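You operate a simulated robot arm through the tools that you are given. There is no shell and no other tool.

You are at the controls of a simulated robot arm. One attempt, no reset.

TASK
Put things in order on the middle of the wooden work top. At the end: the small white jar (marked "Balm") stands where the small purple bottle (marked "Drops") stood; the red massage brush stands where the white visit card stood; the small purple bottle stands where the red massage brush stood; the white visit card stands on top of the flat white box (marked "WIPES"); whatever was shut is shut again. Leave all else as you found it, and nothing knocked over.

The check looks at the end state, three seconds after you hand in, the way a careful person would. Anything else that was tipped, shoved, dropped, spilled or broken makes it a failure.

THE ROBOT
A 7-joint arm with a two-finger parallel gripper, fixed in place. Base frame: the origin is at the foot of the arm, x ahead of it, y to its left, z up; the work surface is at about z = 0. Lengths are in cm, angles in degrees, forces in N, time in s.
With the tool pointing down near the work surface it reaches from about 24 to 62 cm from the base axis. Its first joint turns from -66.0 to 66.0 degrees. Payload 2.6 kg.
Tool frame: the origin (TCP) lies between the finger pads and is the grasp point; the fingertips stand 3 cm ahead of it; z points along the fingers, y is the line along which they close. Largest opening 9.4 cm; finger width 2.8, thickness 1; the body of the gripper, 5 by 9.6 cm, starts 5.5 cm behind the TCP.
Orientation is that of the tool frame in the base frame, as a unit quaternion [w, x, y, z]. With the fingers straight down and closing along the base's y, the tool's x points along the base's -x, its y along +y and its z along -z.

THE INTERFACE
- The arm moves only by the tool play_rows. Its argument "motion" is a list of rows, each a list of 3 entries, a list of its own where there are three numbers: the closure in counts, from 0 (fully open) to 255 (shut), then the shift along the base's x, y, z in units of 30 mm (1.0 is 30 mm), then the turn, a rotation vector about the base's x, y, z in units of 5 degrees (1.0 is 5 degrees). In form: [[gripper, [x, y, z], [wx, wy, wz]], ...]. A call has 1 to 20 rows; each row shifts and turns the commanded pose from where the row before left it. A call with a number of a shift or a turn outside -1 to 1 is refused whole. A row lasts 0.2 s, in which the tool goes at most 5 cm and 8.6 degrees; a call with a longer step from one row to the next is refused whole, and so is a gripper value outside its range. Where a pose cannot be reached the arm comes as near as it can. A force on the tool above 40 N (or 10 N above the force at the start of the call, whichever is more), or a blocked arm, ends the call early, and 0.2 s more pass. Each finger travels about 7.2 cm/s and halts on what it meets, pressing with about 22 N; the grip force reading is that of the motor and also rises with nothing between the fingers. The clock runs only during rows and for 0.2 s after the last one: add rows that do not move to give the fingers time. It gives the time, the measured TCP pose, the force on the tool (base axes), the opening and the grip force at its end, in the units of the frame above (readings bear some noise), with the torque about the TCP (base axes, N m) and any sound that the robot's microphone picked up, and new pictures: "views" is both (left out), scene, wrist or none.
- Cameras (640 x 400 px; columns grow to the right, rows downward): "scene" is fixed at [3.35, 42.94, 55.8]; the picture's right is [-0.80, -0.60, 0.00], its down [-0.37, 0.50, -0.78] and it looks along [0.46, -0.62, -0.63] (base axes); focal length 368 px, centre (320, 200). "wrist" rides on the gripper at [7.6, 1.4, -10.3] in the tool frame; the picture's right is [-0.18, 0.98, 0.00], its down [-0.75, -0.14, -0.64] and it looks along [-0.63, -0.12, 0.77] (tool axes); focal length 243 px, centre (320, 200). There is no depth. A picture from a camera that has moved, and an enlarged one, comes with that camera's place and axes in the base frame and with its lens.
- zoom(camera, box): a new picture of the part [left, top, right, bottom] of that camera's present view, enlarged. No time passes.
- finish_job(): hands the job in; it is judged then, once.

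Places have to be worked out from the pictures, the camera data and where the tool is seen. Open the gripper and draw the arm clear of the work before you hand the job in, unless the task says otherwise.

The tools are called as a command line: name --argument value ..., lists and objects as JSON in quotes. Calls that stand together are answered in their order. play_rows: Moves the arm, as the interface text tells. Its arguments: {"type":"object","properties":{"motion":{"type":"array"},"views":{"type":"string","enum":["both","scene","wrist","none"]}},"required":["motion"]} The other tools are called the same way: zoom (camera, box) takes an enlarged picture of a part of a camera's view; finish_job () hands the job in.

At the start:

```text
time: 0.0
ee_pos: [33.06, 0.13, 25.56]
orientation: [0.0, 0.0, 1.0, -0.001]
wrist_force: [0.3, -0.7, -0.4]
ft_torque: [0.04, 0.01, 0.02]
width: 9.38
gripper_force: 0.1
```

scene: 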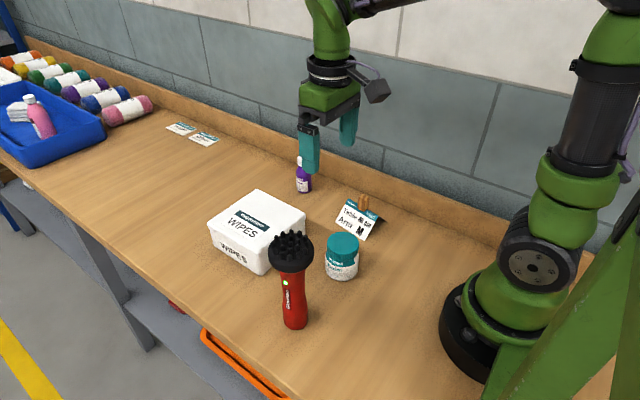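
wrist: 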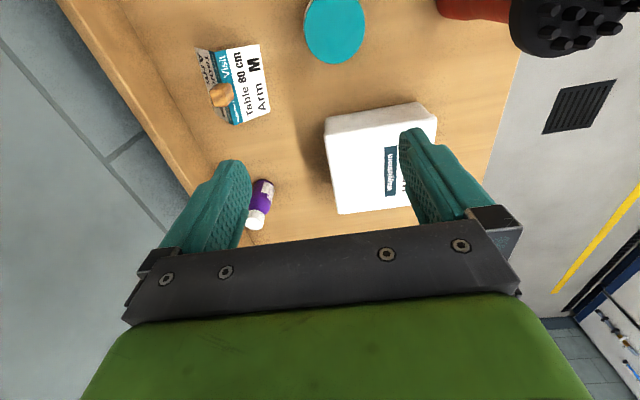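

The pictures show the brush, jar, card, purple bottle and WIPES box near the middle of the top. I enlarge the views to locate each of them.

zoom --camera "scene" --box '[190, 140, 400, 340]'

zoom --camera "wrist" --box '[180, 0, 560, 240]'

zoom --camera "scene" --box '[310, 180, 410, 290]'

```text
2.00 times, centred on (295, 240) of scene
camera zoom: at [3.35, 42.94, 55.8], right [-0.8, -0.6, 0.0], down [-0.37, 0.5, -0.78], along [0.46, -0.62, -0.63], focal length 735 px, centre (370, 120)
```

zoom: 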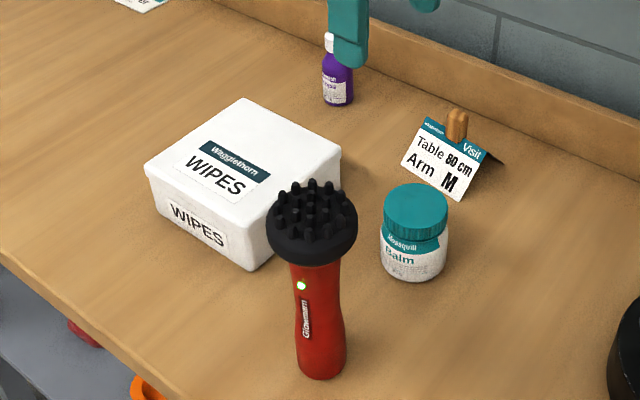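

```text
1.67 times, centred on (370, 120) of wrist
camera zoom: at [25.3, 1.53, 35.73], right [0.18, 0.98, 0.0], down [0.75, -0.14, 0.64], along [0.63, -0.12, -0.77], focal length 404 px, centre (237, 333)
```

zoom: 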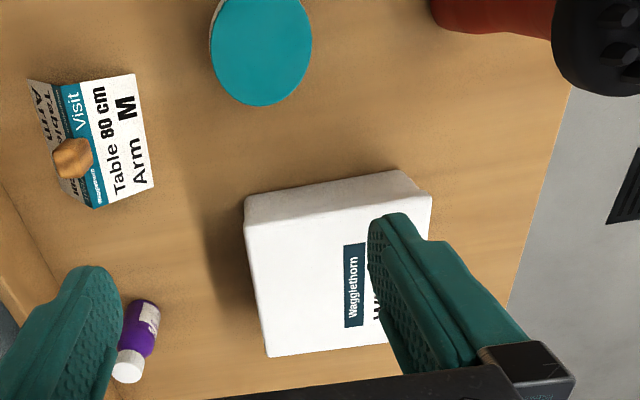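

```text
3.64 times, centred on (360, 235) of scene
camera zoom: at [3.35, 42.94, 55.8], right [-0.8, -0.6, 0.0], down [-0.37, 0.5, -0.78], along [0.46, -0.62, -0.63], focal length 1336 px, centre (174, 73)
```

zoom: 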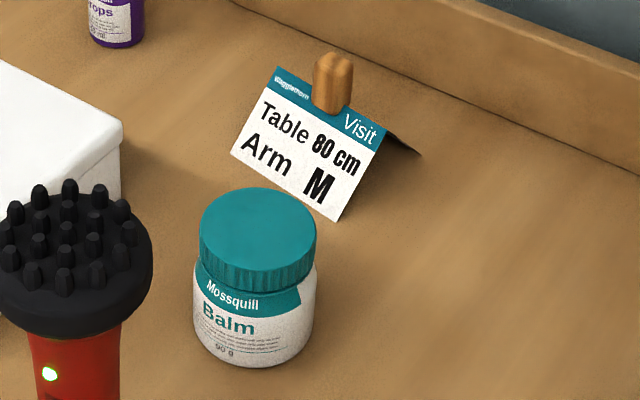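

The main places follow from the camera data: brush about (28, 16), jar about (28, 2), bottle about (50.5, -14), card about (32, -11.6), box about (46.6, 6). I look closer at the grip features: the peg, the brush head, the jar lid, the bottle and the box edges.

zoom --camera "scene" --box '[330, 185, 390, 245]'

zoom --camera "scene" --box '[250, 220, 340, 335]'

zoom --camera "scene" --box '[280, 145, 330, 200]'

zoom --camera "scene" --box '[200, 180, 310, 280]'

zoom --camera "wrist" --box '[190, 30, 290, 140]'

zoom --camera "wrist" --box '[430, 0, 640, 80]'

```text
6.67 times, centred on (360, 215) of scene
camera zoom: at [3.35, 42.94, 55.8], right [-0.8, -0.6, 0.0], down [-0.37, 0.5, -0.78], along [0.46, -0.62, -0.63], focal length 2450 px, centre (53, 100)
```

zoom: 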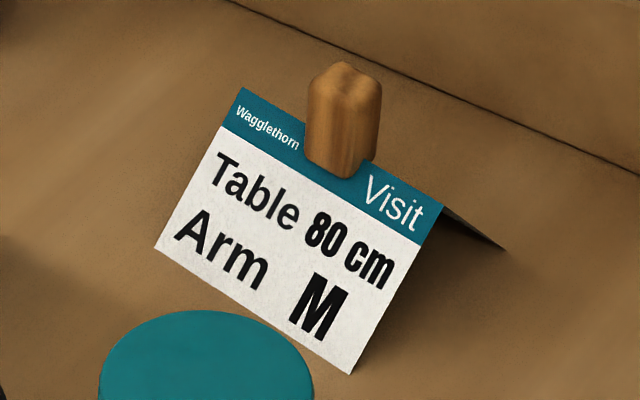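

```text
3.48 times, centred on (295, 278) of scene
camera zoom: at [3.35, 42.94, 55.8], right [-0.8, -0.6, 0.0], down [-0.37, 0.5, -0.78], along [0.46, -0.62, -0.63], focal length 1278 px, centre (407, -70)
```

zoom: 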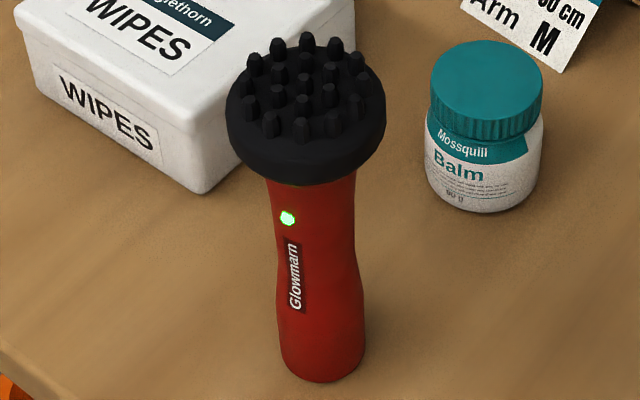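

```text
7.27 times, centred on (305, 172) of scene
camera zoom: at [3.35, 42.94, 55.8], right [-0.8, -0.6, 0.0], down [-0.37, 0.5, -0.78], along [0.46, -0.62, -0.63], focal length 2673 px, centre (429, 400)
```

zoom: 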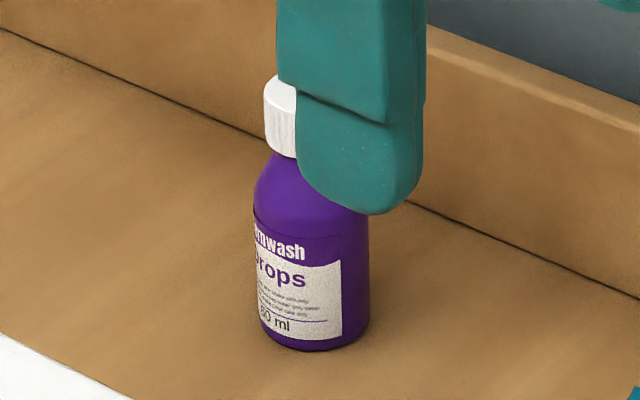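

```text
4.00 times, centred on (255, 230) of scene
camera zoom: at [3.35, 42.94, 55.8], right [-0.8, -0.6, 0.0], down [-0.37, 0.5, -0.78], along [0.46, -0.62, -0.63], focal length 1470 px, centre (580, 80)
```

zoom: 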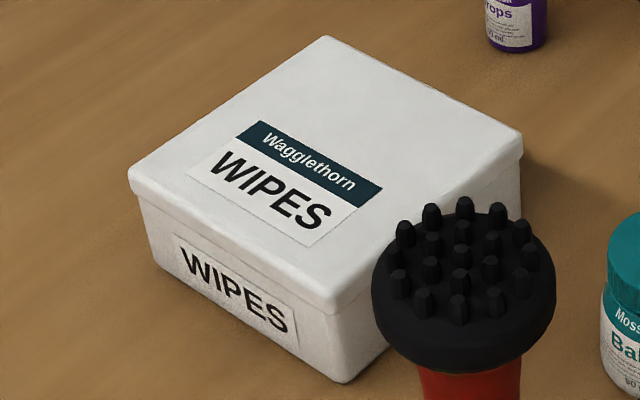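

```text
3.64 times, centred on (240, 85) of wrist
camera zoom: at [25.3, 1.53, 35.73], right [0.18, 0.98, 0.0], down [0.75, -0.14, 0.64], along [0.63, -0.12, -0.77], focal length 882 px, centre (611, 618)
```

zoom: 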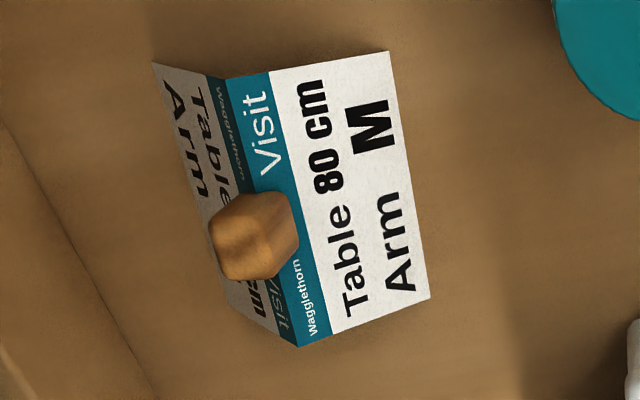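

```text
3.05 times, centred on (535, 40) of wrist
camera zoom: at [25.3, 1.53, 35.73], right [0.18, 0.98, 0.0], down [0.75, -0.14, 0.64], along [0.63, -0.12, -0.77], focal length 739 px, centre (-335, 688)
```

zoom: 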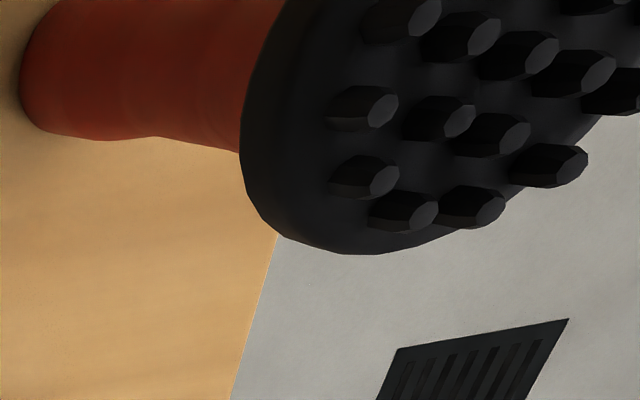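

The card has a wooden peg on its ridge, with its top at about z 7.8. The ridge is at about 4.9, running nearly along x and turned about -6 degrees. I move above it with the gripper open and check the alignment with the wrist camera.

play_rows --motion '[[0, [-0.067, -0.78, -0.6], [0, 0, -0.25]], [0, [-0.067, -0.78, -0.6], [0, 0, -0.25]], [0, [-0.067, -0.78, -0.6], [0, 0, -0.25]], [0, [-0.067, -0.78, -0.6], [0, 0, -0.25]], [0, [-0.067, -0.78, -0.6], [0, 0, -0.25]], [0, [0, 0, 0], [0, 0, 0]]]' --views "both"

```text
time: 1.4
ee_pos: [31.94, -11.61, 16.58]
orientation: [-0.001, 0.055, 0.998, 0.0]
wrist_force: [-0.4, -0.1, -0.6]
ft_torque: [-0.01, 0.04, -0.01]
width: 9.42
gripper_force: 0.1
camera wrist: at [24.53, -9.39, 26.67], right [0.29, 0.96, 0.0], down [0.73, -0.22, 0.64], along [0.61, -0.19, -0.77], focal length 243 px, centre (320, 200)
```

scene: 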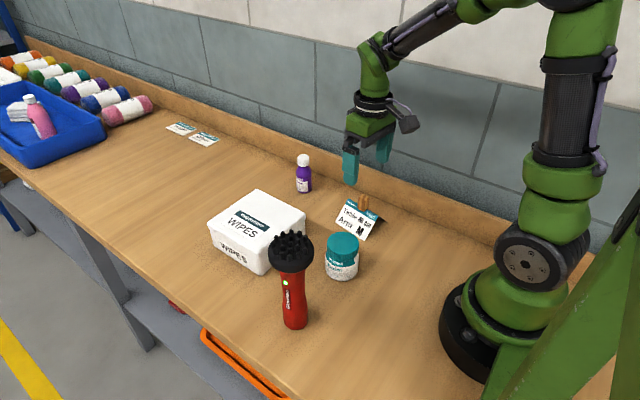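
wrist: 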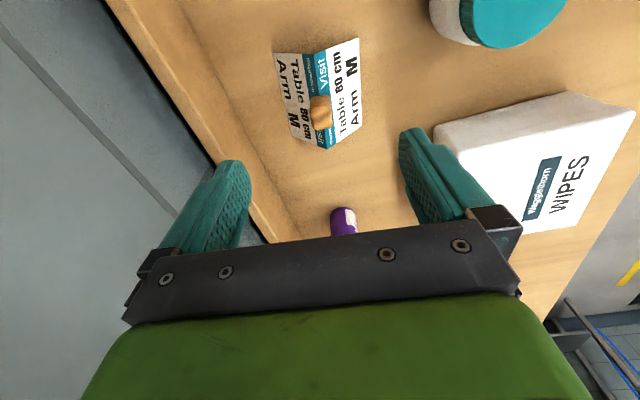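

The arm is above the card. I enlarge the wrist and scene views to refine the peg place and the bottle place, which is now clear of the finger.

zoom --camera "wrist" --box '[265, 25, 375, 160]'

zoom --camera "scene" --box '[280, 145, 330, 200]'

zoom --camera "scene" --box '[330, 130, 400, 250]'

```text
2.96 times, centred on (320, 92) of wrist
camera zoom: at [24.53, -9.39, 26.67], right [0.29, 0.96, 0.0], down [0.73, -0.22, 0.64], along [0.61, -0.19, -0.77], focal length 719 px, centre (320, 518)
```

zoom: 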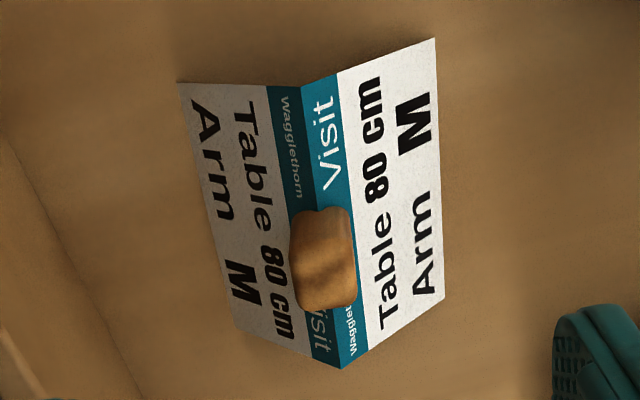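

```text
7.27 times, centred on (305, 172) of scene
camera zoom: at [3.35, 42.94, 55.8], right [-0.8, -0.6, 0.0], down [-0.37, 0.5, -0.78], along [0.46, -0.62, -0.63], focal length 2673 px, centre (429, 400)
```

zoom: 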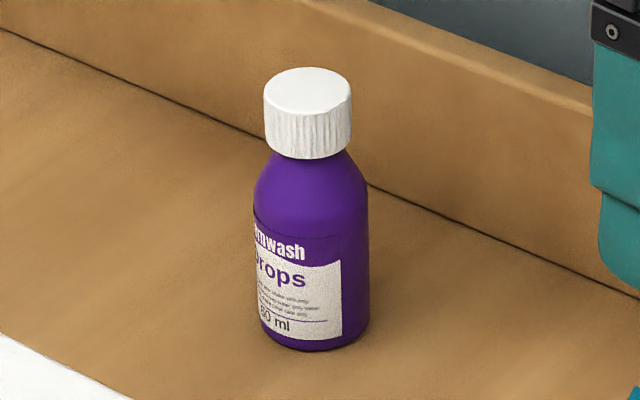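

```text
3.33 times, centred on (365, 190) of scene
camera zoom: at [3.35, 42.94, 55.8], right [-0.8, -0.6, 0.0], down [-0.37, 0.5, -0.78], along [0.46, -0.62, -0.63], focal length 1225 px, centre (170, 233)
```

zoom: 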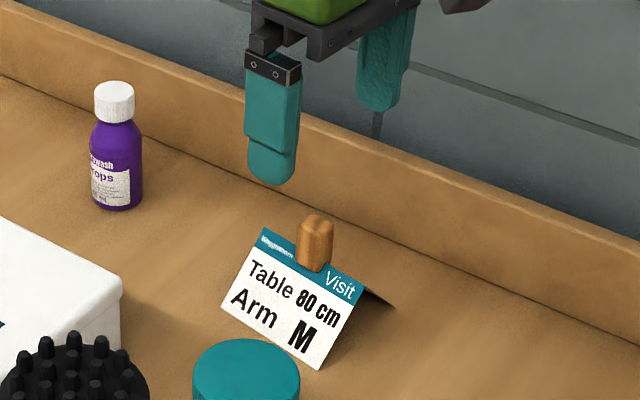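

The card centre is about (31.9, -11.6), turned about -8.5 degrees, and the peg lies in the middle of the ridge. I turn 2 degrees more, lower until the fingertips are just above the ridge (TCP z about 8.2), and close on the peg.

play_rows --motion '[[0, [-0.02, 0.01, -0.6], [0, 0, -0.22]], [0, [-0.02, 0.01, -0.6], [0, 0, -0.22]], [0, [0, 0, -0.6], [0, 0, 0]], [0, [0, 0, -0.6], [0, 0, 0]], [0, [0, 0, -0.39], [0, 0, 0]], [0, [0, 0, 0], [0, 0, 0]]]' --views "both"

```text
time: 2.8
ee_pos: [31.81, -11.46, 8.04]
orientation: [0.0, 0.074, 0.997, -0.001]
wrist_force: [-0.1, 0.5, -0.1]
ft_torque: [-0.03, 0.0, -0.03]
width: 9.42
gripper_force: 0.1
camera wrist: at [24.46, -9.01, 18.31], right [0.33, 0.94, 0.0], down [0.72, -0.25, 0.64], along [0.61, -0.21, -0.77], focal length 243 px, centre (320, 200)
```

scene: 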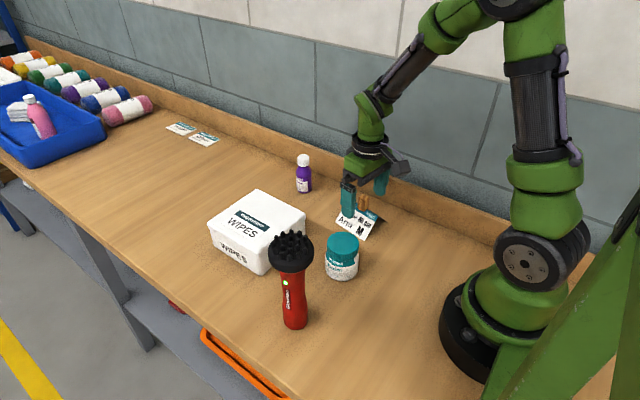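
wrist: 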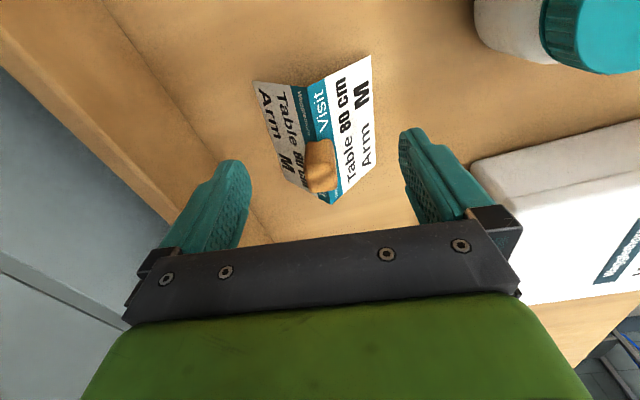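

The peg sits between the open fingers. I zoom in to check that it is centred before closing.

zoom --camera "wrist" --box '[220, 40, 430, 220]'

zoom --camera "scene" --box '[320, 150, 410, 250]'

```text
2.22 times, centred on (325, 130) of wrist
camera zoom: at [24.46, -9.01, 18.31], right [0.33, 0.94, 0.0], down [0.72, -0.25, 0.64], along [0.61, -0.21, -0.77], focal length 539 px, centre (309, 356)
```

zoom: 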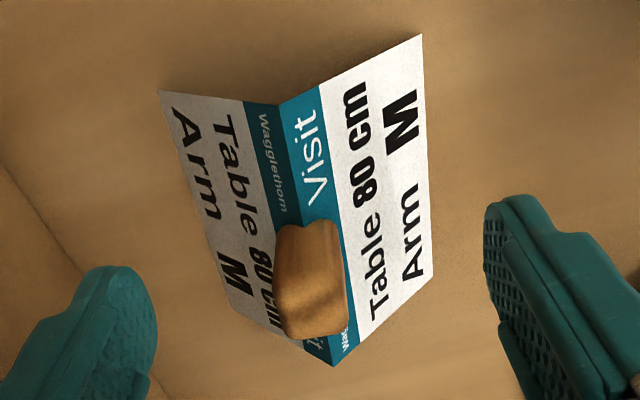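

```text
4.00 times, centred on (365, 200) of scene
camera zoom: at [3.35, 42.94, 55.8], right [-0.8, -0.6, 0.0], down [-0.37, 0.5, -0.78], along [0.46, -0.62, -0.63], focal length 1470 px, centre (140, 200)
```

zoom: 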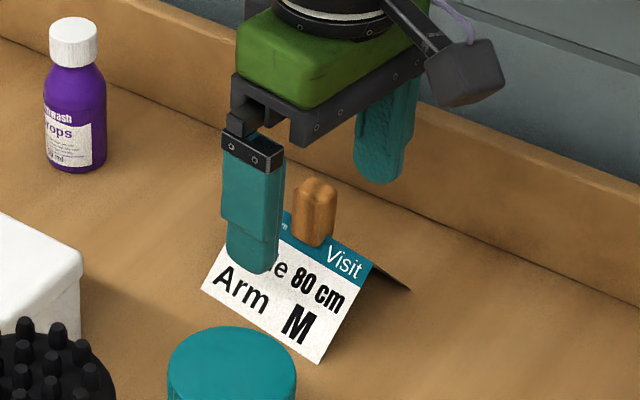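

The peg is centred across the fingers and about 0.3 cm nearer the base. I nudge in x and close on it.

play_rows --motion '[[0, [-0.08, 0.03, 0], [0, 0, 0]], [120, [0, 0, 0], [0, 0, 0]], [180, [0, 0, 0], [0, 0, 0]], [255, [0, 0, 0], [0, 0, 0]], [255, [0, 0, 0], [0, 0, 0]], [255, [0, 0, 0], [0, 0, 0]]]' --views "both"

```text
time: 4.2
ee_pos: [31.58, -11.47, 8.16]
orientation: [0.001, 0.074, 0.997, 0.0]
wrist_force: [0.1, -0.8, -0.2]
ft_torque: [0.01, 0.01, 0.01]
width: 1.64
gripper_force: 21.7
camera wrist: at [24.22, -8.92, 18.33], right [0.33, 0.94, 0.0], down [0.72, -0.25, 0.64], along [0.61, -0.21, -0.77], focal length 243 px, centre (320, 200)
```

scene: 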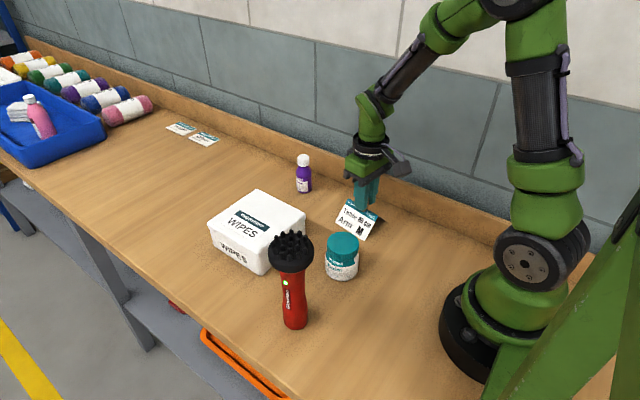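
wrist: 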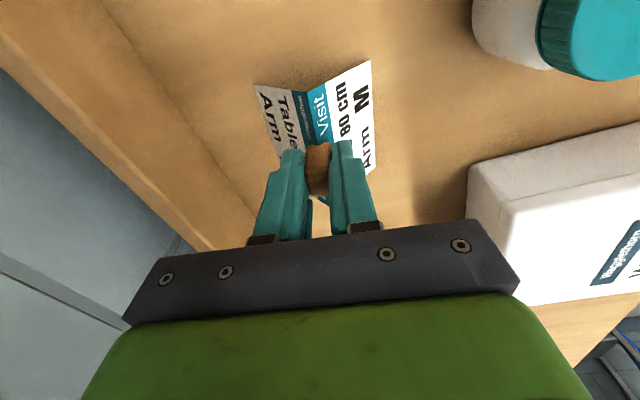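

The peg is held (width 1.64, grip 22 N). I lift the card straight up.

play_rows --motion '[[255, [0, 0, 0.2], [0, 0, 0]], [255, [0, 0, 0.4], [0, 0, 0]], [255, [0, 0, 0.6], [0, 0, 0]], [255, [0, 0, 0.7], [0, 0, 0]], [255, [0, 0, 0.7], [0, 0, 0]], [255, [0, 0, 0.6], [0, 0, 0]], [255, [0, 0, 0], [0, 0, 0]]]' --views "both"

```text
time: 5.8
ee_pos: [31.68, -11.41, 17.68]
orientation: [0.0, 0.074, 0.997, 0.0]
wrist_force: [0.3, -0.1, 0.2]
ft_torque: [0.0, -0.03, 0.0]
width: 1.68
gripper_force: 21.5
camera wrist: at [24.2, -8.93, 27.93], right [0.33, 0.95, 0.0], down [0.72, -0.25, 0.64], along [0.61, -0.21, -0.77], focal length 243 px, centre (320, 200)
```

scene: 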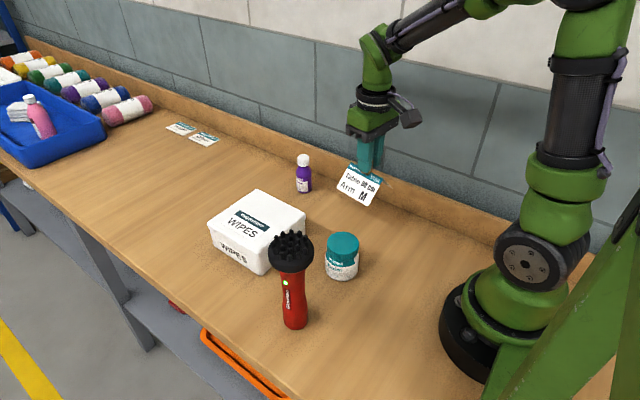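
wrist: 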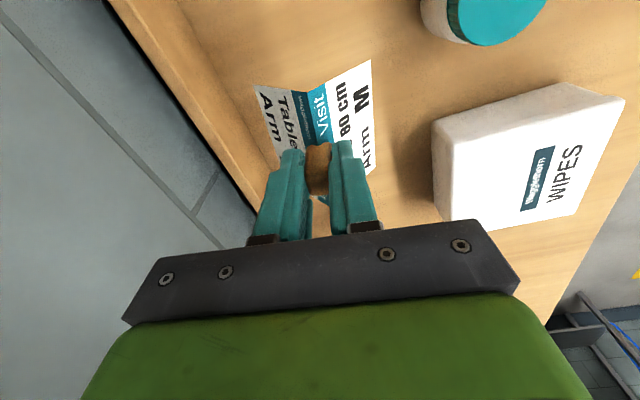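

The card is lifted cleanly, its bottom at about z 9.5. I carry it over the WIPES box centre (about 46.5, 6.0), turning it back in line with the box.

play_rows --motion '[[255, [0.244, 0.292, 0], [0, 0, 0.085]], [255, [0.488, 0.585, 0], [0, 0, 0.17]], [255, [0.488, 0.585, 0], [0, 0, 0.17]], [255, [0.488, 0.585, 0], [0, 0, 0.17]], [255, [0.488, 0.585, 0], [0, 0, 0.17]], [255, [0.488, 0.585, 0], [0, 0, 0.17]], [255, [0.488, 0.585, 0], [0, 0, 0.17]], [255, [0.488, 0.585, 0], [0, 0, 0.17]], [255, [0.488, 0.585, 0], [0, 0, 0.17]], [255, [0.488, 0.585, 0], [0, 0, 0.17]], [255, [0.244, 0.292, 0], [0, 0, 0.085]], [255, [0, 0, 0], [0, 0, 0]], [255, [0, 0, 0], [0, 0, 0]]]' --views "both"

```text
time: 8.6
ee_pos: [46.3, 6.09, 17.78]
orientation: [0.0, 0.0, 1.0, 0.0]
wrist_force: [0.0, -0.6, -0.7]
ft_torque: [0.01, 0.01, -0.04]
width: 1.67
gripper_force: 22.1
camera wrist: at [38.54, 7.48, 27.97], right [0.18, 0.98, 0.0], down [0.75, -0.14, 0.64], along [0.63, -0.12, -0.77], focal length 243 px, centre (320, 200)
```

scene: 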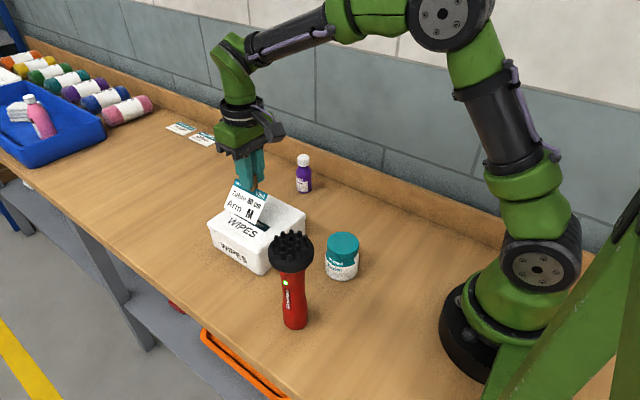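
wrist: 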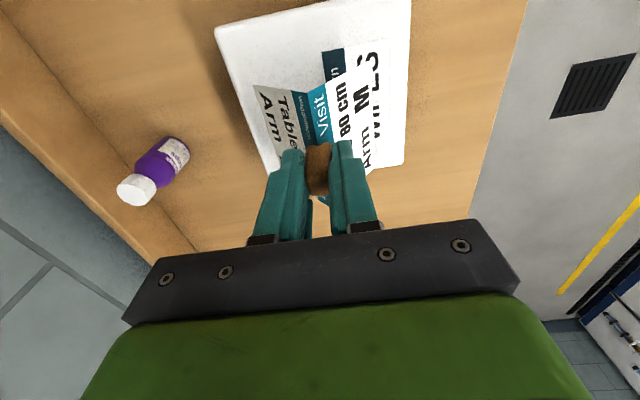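

The card hangs above the middle of the box. I lower to just above the lid and check the gap.

play_rows --motion '[[255, [0, 0, -0.3], [0, 0, 0]], [255, [0, 0, -0.4], [0, 0, 0]], [255, [0, 0, -0.3], [0, 0, 0]], [255, [0, 0, 0], [0, 0, 0]]]' --views "both"

zoom --camera "scene" --box '[200, 160, 310, 280]'

```text
time: 9.6
ee_pos: [46.4, 6.1, 15.13]
orientation: [0.003, 0.0, 1.0, 0.0]
wrist_force: [-4.4, -0.3, 23.4]
ft_torque: [-0.04, -0.04, -0.03]
width: 1.68
gripper_force: 21.6
camera wrist: at [38.6, 7.5, 25.16], right [0.18, 0.98, 0.0], down [0.75, -0.14, 0.65], along [0.64, -0.12, -0.76], focal length 243 px, centre (320, 200)
```

scene: 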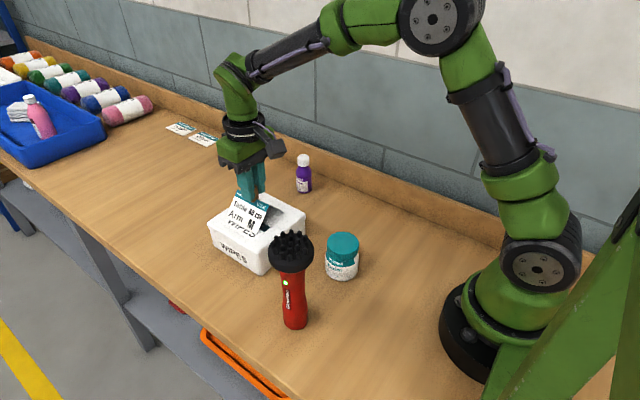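
wrist: 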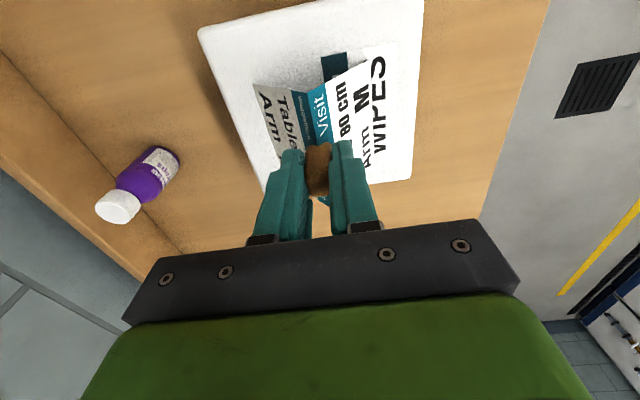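

```text
3.33 times, centred on (255, 220) of scene
camera zoom: at [3.33, 42.94, 55.8], right [-0.8, -0.6, 0.0], down [-0.37, 0.5, -0.78], along [0.46, -0.62, -0.63], focal length 1225 px, centre (537, 133)
```

zoom: 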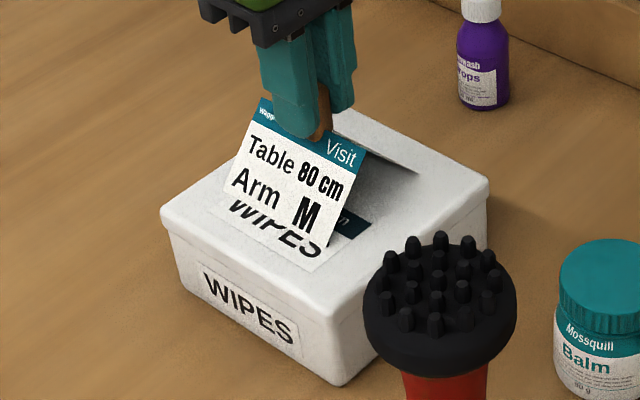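

The card already touches the lid (23 N upward at z 15.1), so the lid is at about z 7. I ease up by about 0.3 cm and look at the seating.

play_rows --motion '[[255, [0, 0, 0.08], [0, 0, 0]], [255, [0, 0, 0], [0, 0, 0]]]' --views "both"

zoom --camera "scene" --box '[220, 170, 290, 250]'

zoom --camera "wrist" --box '[190, 0, 430, 200]'

```text
time: 10.2
ee_pos: [46.2, 5.99, 15.01]
orientation: [0.0, -0.001, 1.0, 0.0]
wrist_force: [4.1, 0.0, 10.2]
ft_torque: [0.05, -0.71, 0.05]
width: 1.68
gripper_force: 21.8
camera wrist: at [38.55, 7.48, 25.2], right [0.18, 0.98, 0.0], down [0.75, -0.14, 0.64], along [0.63, -0.12, -0.77], focal length 243 px, centre (320, 200)
```

scene: 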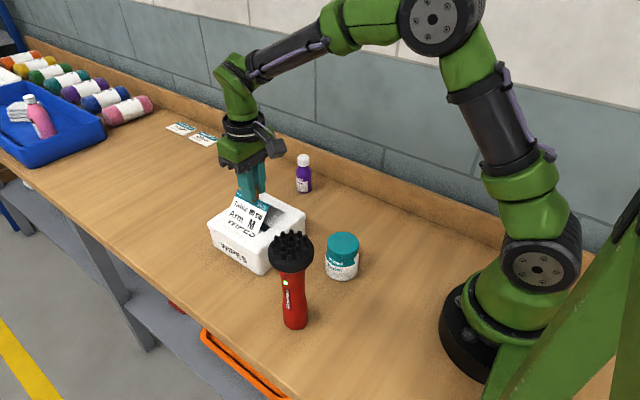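
wrist: 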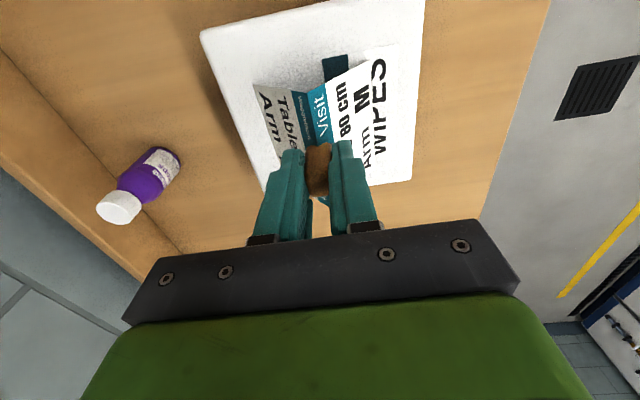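

```text
5.00 times, centred on (255, 210) of scene
camera zoom: at [3.34, 42.94, 55.8], right [-0.8, -0.6, 0.0], down [-0.37, 0.5, -0.78], along [0.46, -0.62, -0.63], focal length 1837 px, centre (645, 150)
```

zoom: 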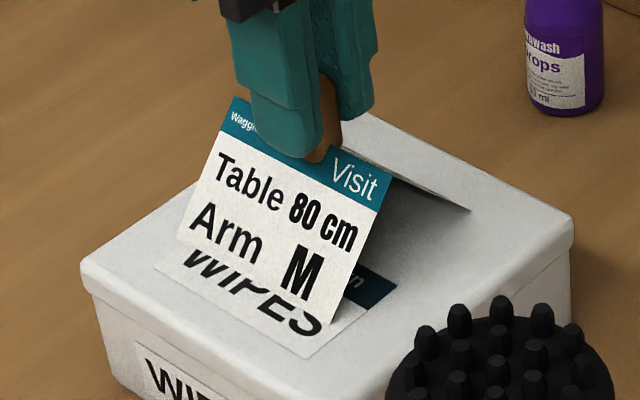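

```text
2.00 times, centred on (310, 100) of wrist
camera zoom: at [38.55, 7.48, 25.2], right [0.18, 0.98, 0.0], down [0.75, -0.14, 0.64], along [0.63, -0.12, -0.77], focal length 485 px, centre (340, 400)
```

zoom: 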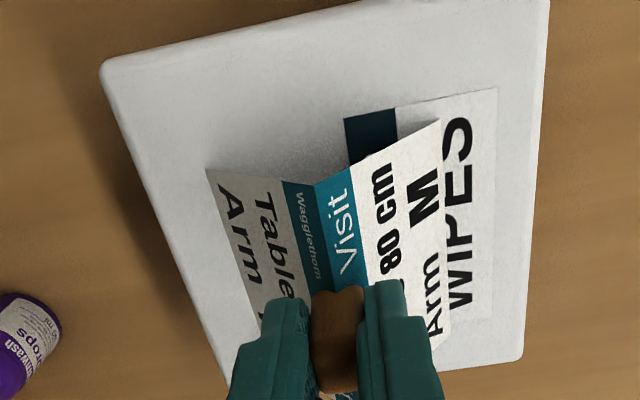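

The card's bottom edges fit a lid height of about 7.0, with 10 N of contact remaining. I ease up a little more so that the force is near zero before releasing.

play_rows --motion '[[255, [0, 0, 0.05], [0, 0, 0]], [255, [0, 0, 0], [0, 0, 0]]]' --views "none"

zoom --camera "scene" --box '[220, 170, 290, 250]'

```text
time: 10.8
ee_pos: [46.19, 6.1, 15.09]
orientation: [-0.001, 0.0, 1.0, 0.0]
wrist_force: [0.5, -0.6, 1.0]
ft_torque: [0.03, -0.02, 0.01]
width: 1.66
gripper_force: 21.7
```

```text
5.00 times, centred on (255, 210) of scene
camera zoom: at [3.35, 42.94, 55.8], right [-0.8, -0.6, 0.0], down [-0.37, 0.5, -0.78], along [0.46, -0.62, -0.63], focal length 1837 px, centre (645, 150)
```

zoom: 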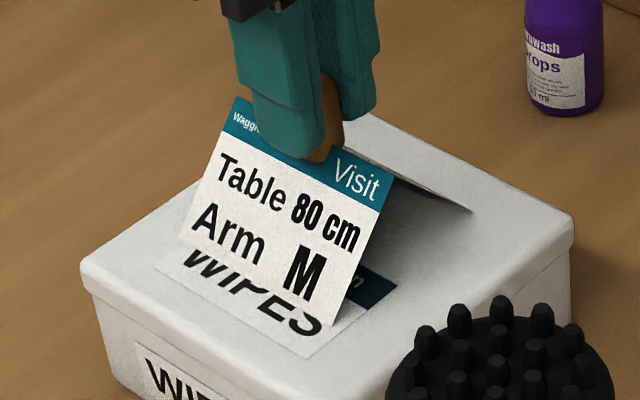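

Force is near zero with the card seated on the lid. I open the fingers and rise straight up.

play_rows --motion '[[190, [0, 0, 0], [0, 0, 0]], [140, [0, 0, 0], [0, 0, 0]], [100, [0, 0, 0], [0, 0, 0]], [60, [0, 0, 0], [0, 0, 0]], [60, [0, 0, 0.3], [0, 0, 0]], [60, [0, 0, 0.6], [0, 0, 0]], [30, [0, 0, 0.8], [0, 0, 0]], [0, [0, 0, 0.8], [0, 0, 0]], [0, [0, 0, 0.8], [0, 0, 0]], [0, [0, 0, 0.6], [0, 0, 0]], [0, [0, 0, 0], [0, 0, 0]]]' --views "both"

zoom --camera "scene" --box '[200, 160, 310, 280]'

```text
time: 13.2
ee_pos: [46.05, 6.07, 26.94]
orientation: [0.0, 0.001, 1.0, 0.0]
wrist_force: [-0.9, -0.4, -0.1]
ft_torque: [-0.02, 0.02, 0.0]
width: 9.38
gripper_force: 0.0
camera wrist: at [38.48, 7.49, 37.13], right [0.18, 0.98, 0.0], down [0.75, -0.14, 0.64], along [0.63, -0.12, -0.77], focal length 243 px, centre (320, 200)
```

scene: 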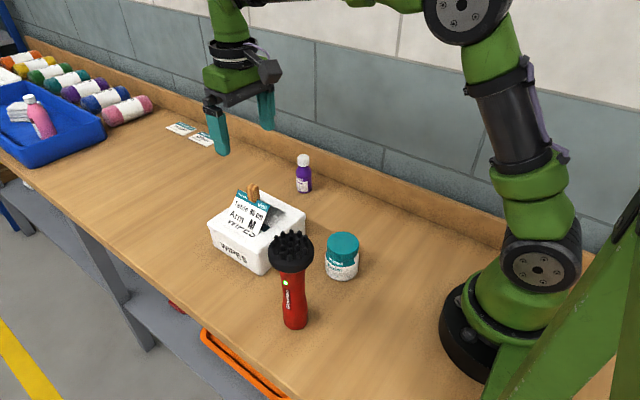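
wrist: 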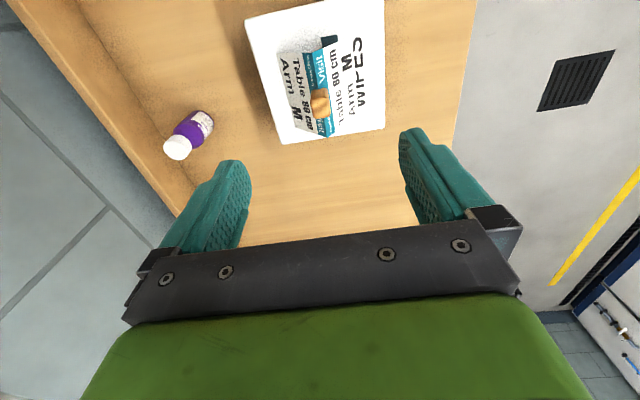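

```text
3.33 times, centred on (255, 220) of scene
camera zoom: at [3.35, 42.94, 55.8], right [-0.8, -0.6, 0.0], down [-0.37, 0.5, -0.78], along [0.46, -0.62, -0.63], focal length 1225 px, centre (537, 133)
```

zoom: 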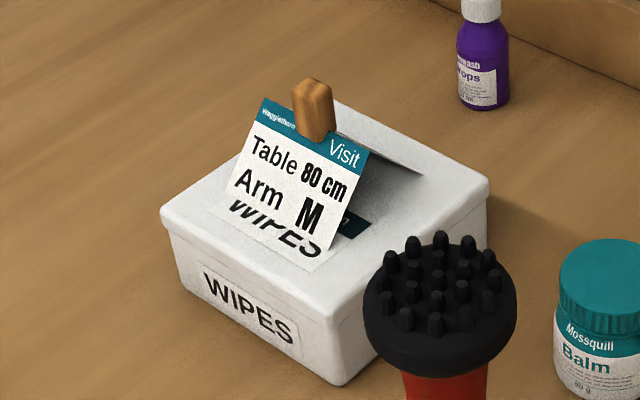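

The card stands on the box with nothing else disturbed. Next is the brush, so I move above it at about (28.4, 16.3), keeping high to clear its 19 cm height.

play_rows --motion '[[0, [-0.4, 0.23, 0], [0, 0, 0]], [0, [-0.73, 0.42, 0], [0, 0, 0]], [0, [-0.73, 0.42, 0], [0, 0, 0]], [0, [-0.73, 0.42, 0], [0, 0, 0]], [0, [-0.73, 0.42, 0], [0, 0, 0]], [0, [-0.73, 0.42, 0], [0, 0, 0]], [0, [-0.73, 0.42, 0], [0, 0, 0]], [0, [-0.73, 0.42, 0], [0, 0, 0]], [0, [-0.37, 0.23, 0], [0, 0, 0]], [0, [0, 0, 0], [0, 0, 0]]]' --views "both"

zoom --camera "wrist" --box '[220, 20, 420, 210]'

zoom --camera "scene" --box '[220, 110, 380, 340]'

```text
time: 15.4
ee_pos: [28.63, 16.43, 26.96]
orientation: [0.0, 0.0, 1.0, 0.001]
wrist_force: [-0.5, 0.4, 0.3]
ft_torque: [0.0, -0.03, 0.0]
width: 9.37
gripper_force: 0.1
camera wrist: at [20.82, 17.72, 37.14], right [0.18, 0.98, 0.0], down [0.75, -0.14, 0.64], along [0.63, -0.12, -0.77], focal length 243 px, centre (320, 200)
```

scene: 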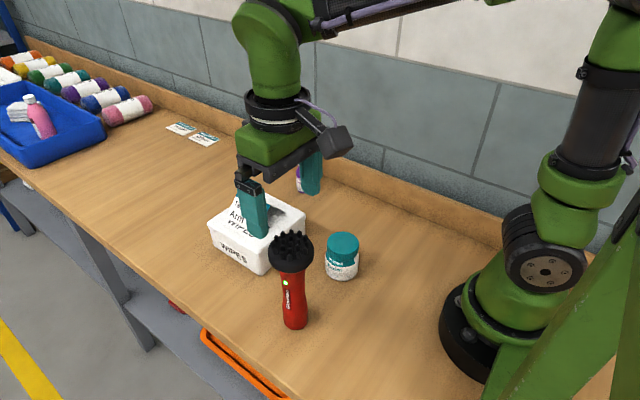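
wrist: 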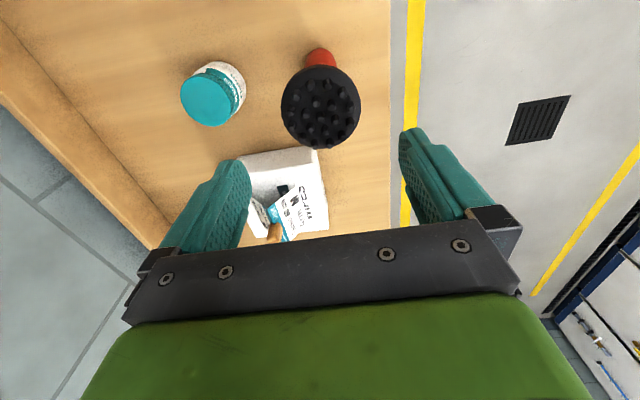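

```text
2.11 times, centred on (320, 115) of wrist
camera zoom: at [20.82, 17.72, 37.14], right [0.18, 0.98, 0.0], down [0.75, -0.14, 0.64], along [0.63, -0.12, -0.77], focal length 511 px, centre (320, 379)
```

zoom: 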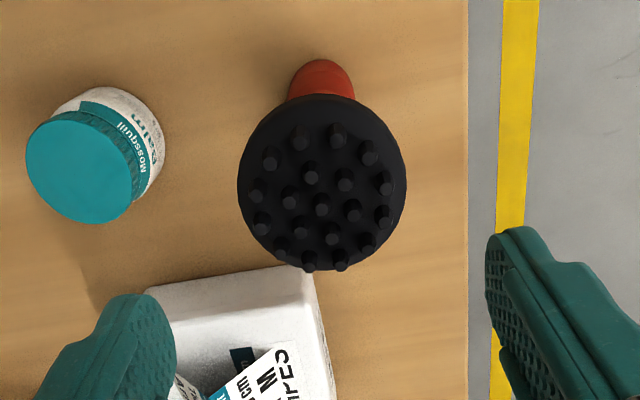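

```text
1.74 times, centred on (300, 225) of scene
camera zoom: at [3.34, 42.94, 55.8], right [-0.8, -0.6, 0.0], down [-0.37, 0.5, -0.78], along [0.46, -0.62, -0.63], focal length 639 px, centre (355, 156)
```

zoom: 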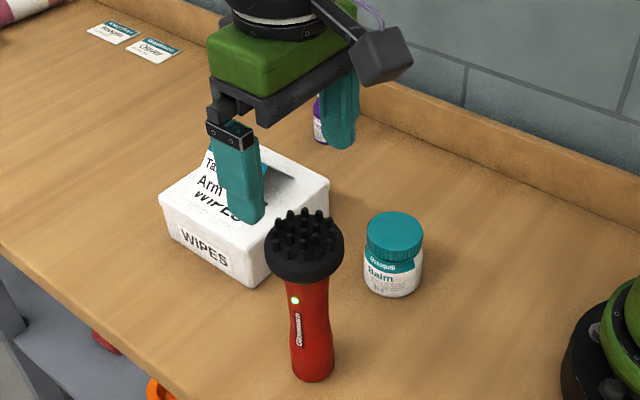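

From the two views the brush head centre is near (28.0, 16.5), with its rim at z 16 to 17. I shift over it and lower until the fingertips are just above the bristles to check the alignment.

play_rows --motion '[[0, [-0.1, 0.02, -0.4], [0, 0, 0]], [0, [-0.117, 0.02, -0.6], [0, 0, 0]], [0, [0, 0, -0.4], [0, 0, 0]], [0, [0, 0, 0], [0, 0, 0]]]' --views "both"

zoom --camera "scene" --box '[220, 140, 360, 340]'

zoom --camera "wrist" --box '[220, 30, 430, 230]'

```text
time: 16.4
ee_pos: [27.99, 16.37, 22.58]
orientation: [0.0, 0.0, 1.0, 0.0]
wrist_force: [0.3, -0.4, -0.1]
ft_torque: [-0.02, -0.04, -0.05]
width: 9.41
gripper_force: 0.1
camera wrist: at [20.27, 17.78, 32.83], right [0.18, 0.98, 0.0], down [0.75, -0.14, 0.64], along [0.63, -0.12, -0.77], focal length 243 px, centre (320, 200)
```

scene: 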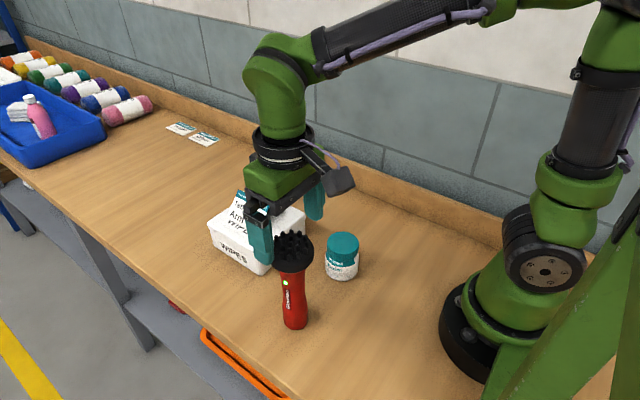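
wrist: 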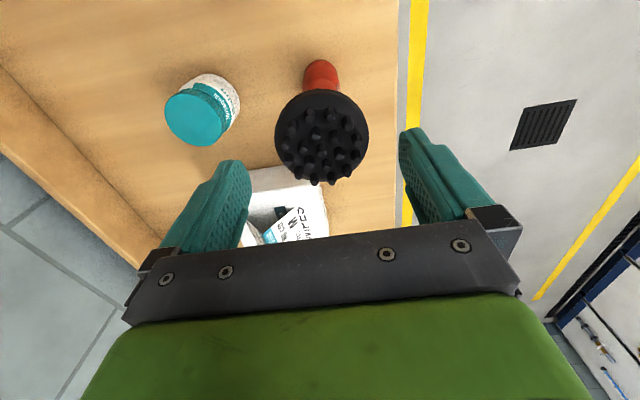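

```text
2.00 times, centred on (290, 240) of scene
camera zoom: at [3.35, 42.94, 55.8], right [-0.8, -0.6, 0.0], down [-0.37, 0.5, -0.78], along [0.46, -0.62, -0.63], focal length 735 px, centre (380, 120)
```

zoom: 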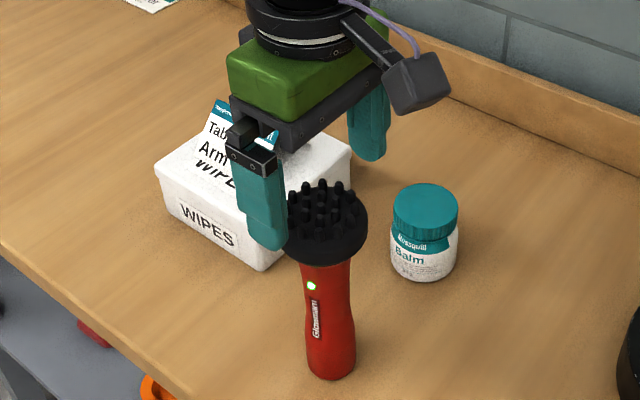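

```text
2.00 times, centred on (325, 130) of wrist
camera zoom: at [20.27, 17.78, 32.83], right [0.18, 0.98, 0.0], down [0.75, -0.14, 0.64], along [0.63, -0.12, -0.77], focal length 485 px, centre (310, 340)
```

zoom: 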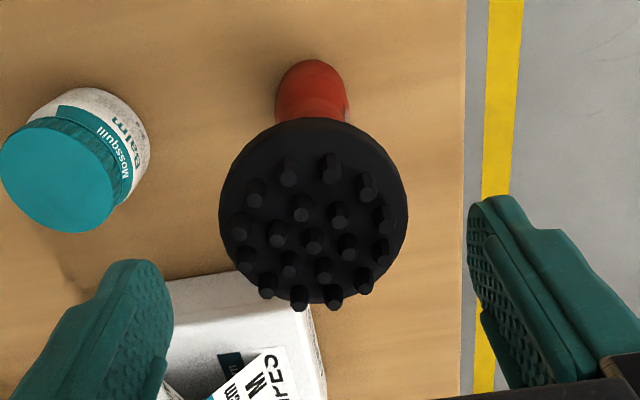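

The two wrist views put the head centre at about (27.8, 16.5, 16.6), centred between the fingers with about 1.4 cm clear on each side. I lower so that the pads surround the rim.

play_rows --motion '[[0, [-0.05, 0.02, -0.4], [0, 0, 0]], [0, [0, 0, -0.5], [0, 0, 0]], [0, [0, 0, -0.5], [0, 0, 0]], [0, [0, 0, -0.4], [0, 0, 0]], [0, [0, 0, -0.3], [0, 0, 0]], [0, [0, 0, 0], [0, 0, 0]]]' --views "both"

zoom --camera "scene" --box '[220, 140, 360, 340]'

zoom --camera "wrist" --box '[220, 60, 430, 240]'

```text
time: 17.8
ee_pos: [27.73, 16.51, 16.38]
orientation: [0.0, -0.001, 1.0, 0.0]
wrist_force: [-1.0, -0.3, -0.5]
ft_torque: [0.02, -0.01, -0.03]
width: 9.39
gripper_force: 0.0
camera wrist: at [20.1, 17.88, 26.54], right [0.18, 0.98, 0.0], down [0.75, -0.14, 0.64], along [0.63, -0.12, -0.77], focal length 243 px, centre (320, 200)
```

scene: 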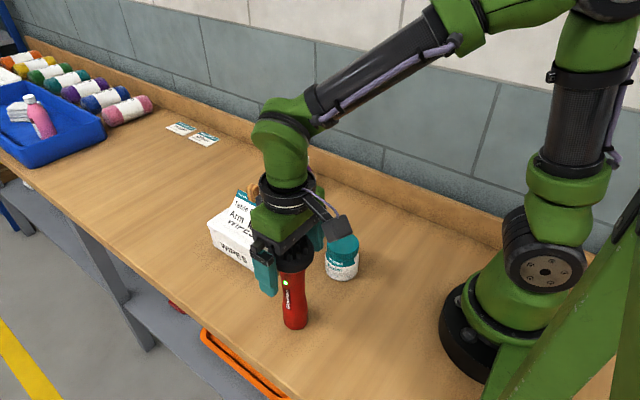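
wrist: 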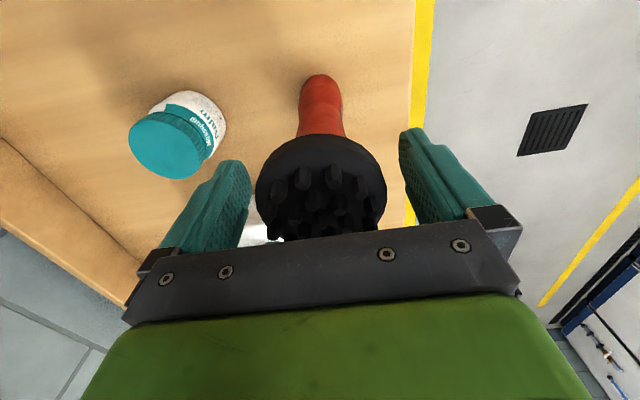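

```text
2.00 times, centred on (290, 240) of scene
camera zoom: at [3.35, 42.94, 55.8], right [-0.8, -0.6, 0.0], down [-0.37, 0.5, -0.78], along [0.46, -0.62, -0.63], focal length 735 px, centre (380, 120)
```

zoom: 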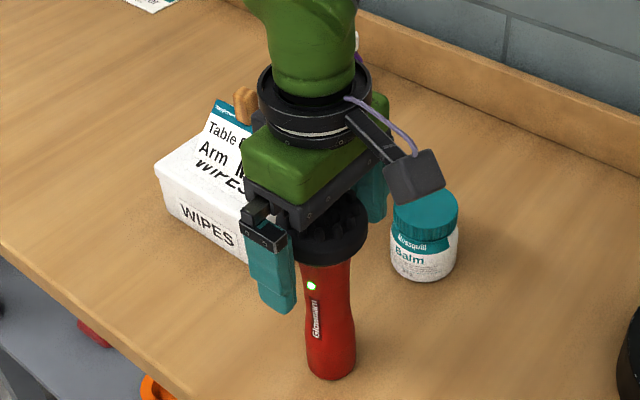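

```text
2.22 times, centred on (325, 150) of wrist
camera zoom: at [20.1, 17.88, 26.54], right [0.18, 0.98, 0.0], down [0.75, -0.14, 0.64], along [0.63, -0.12, -0.77], focal length 539 px, centre (309, 311)
```

zoom: 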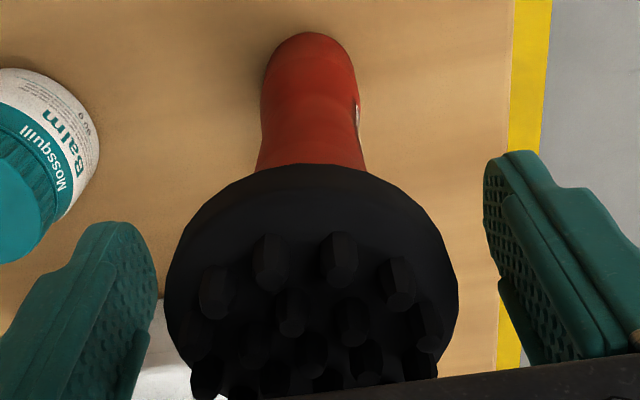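

The rim is level with the TCP and centred, so I close the fingers on the brush head.

play_rows --motion '[[50, [0, 0, 0], [0, 0, 0]], [70, [0, 0, 0], [0, 0, 0]], [85, [0, 0, 0], [0, 0, 0]], [120, [0, 0, 0], [0, 0, 0]], [255, [0, 0, 0], [0, 0, 0]], [255, [0, 0, 0], [0, 0, 0]]]' --views "both"

zoom --camera "scene" --box '[220, 140, 360, 340]'

```text
time: 19.2
ee_pos: [27.78, 16.36, 16.45]
orientation: [0.0, 0.0, 1.0, 0.0]
wrist_force: [0.2, 0.8, -0.3]
ft_torque: [0.06, 0.01, 0.0]
width: 6.7
gripper_force: 21.8
camera wrist: at [20.11, 17.87, 26.56], right [0.18, 0.98, 0.0], down [0.75, -0.14, 0.64], along [0.63, -0.12, -0.77], focal length 243 px, centre (320, 200)
```

scene: 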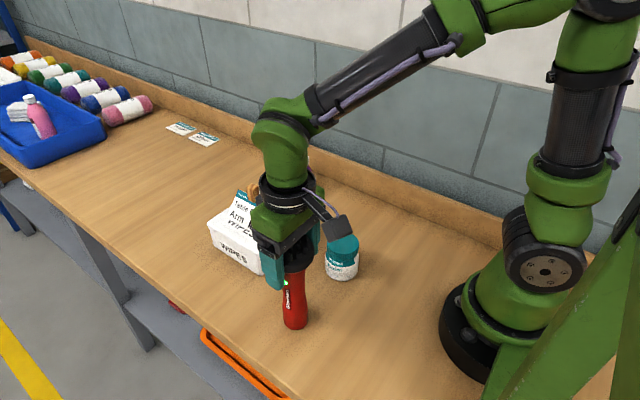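
wrist: 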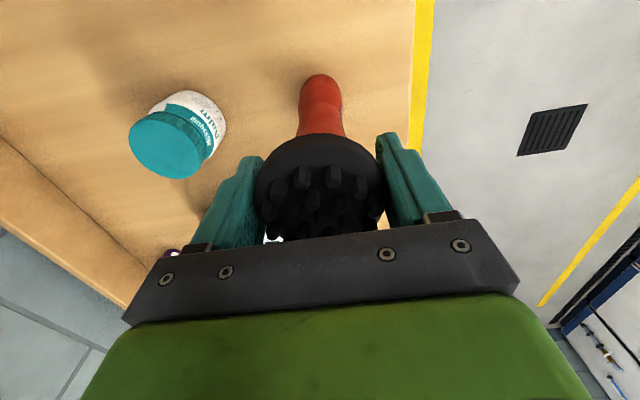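

```text
2.00 times, centred on (290, 240) of scene
camera zoom: at [3.35, 42.94, 55.8], right [-0.8, -0.6, 0.0], down [-0.37, 0.5, -0.78], along [0.46, -0.62, -0.63], focal length 735 px, centre (380, 120)
```

zoom: 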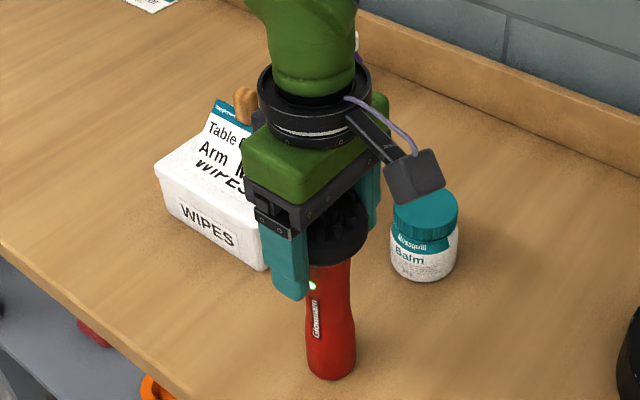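

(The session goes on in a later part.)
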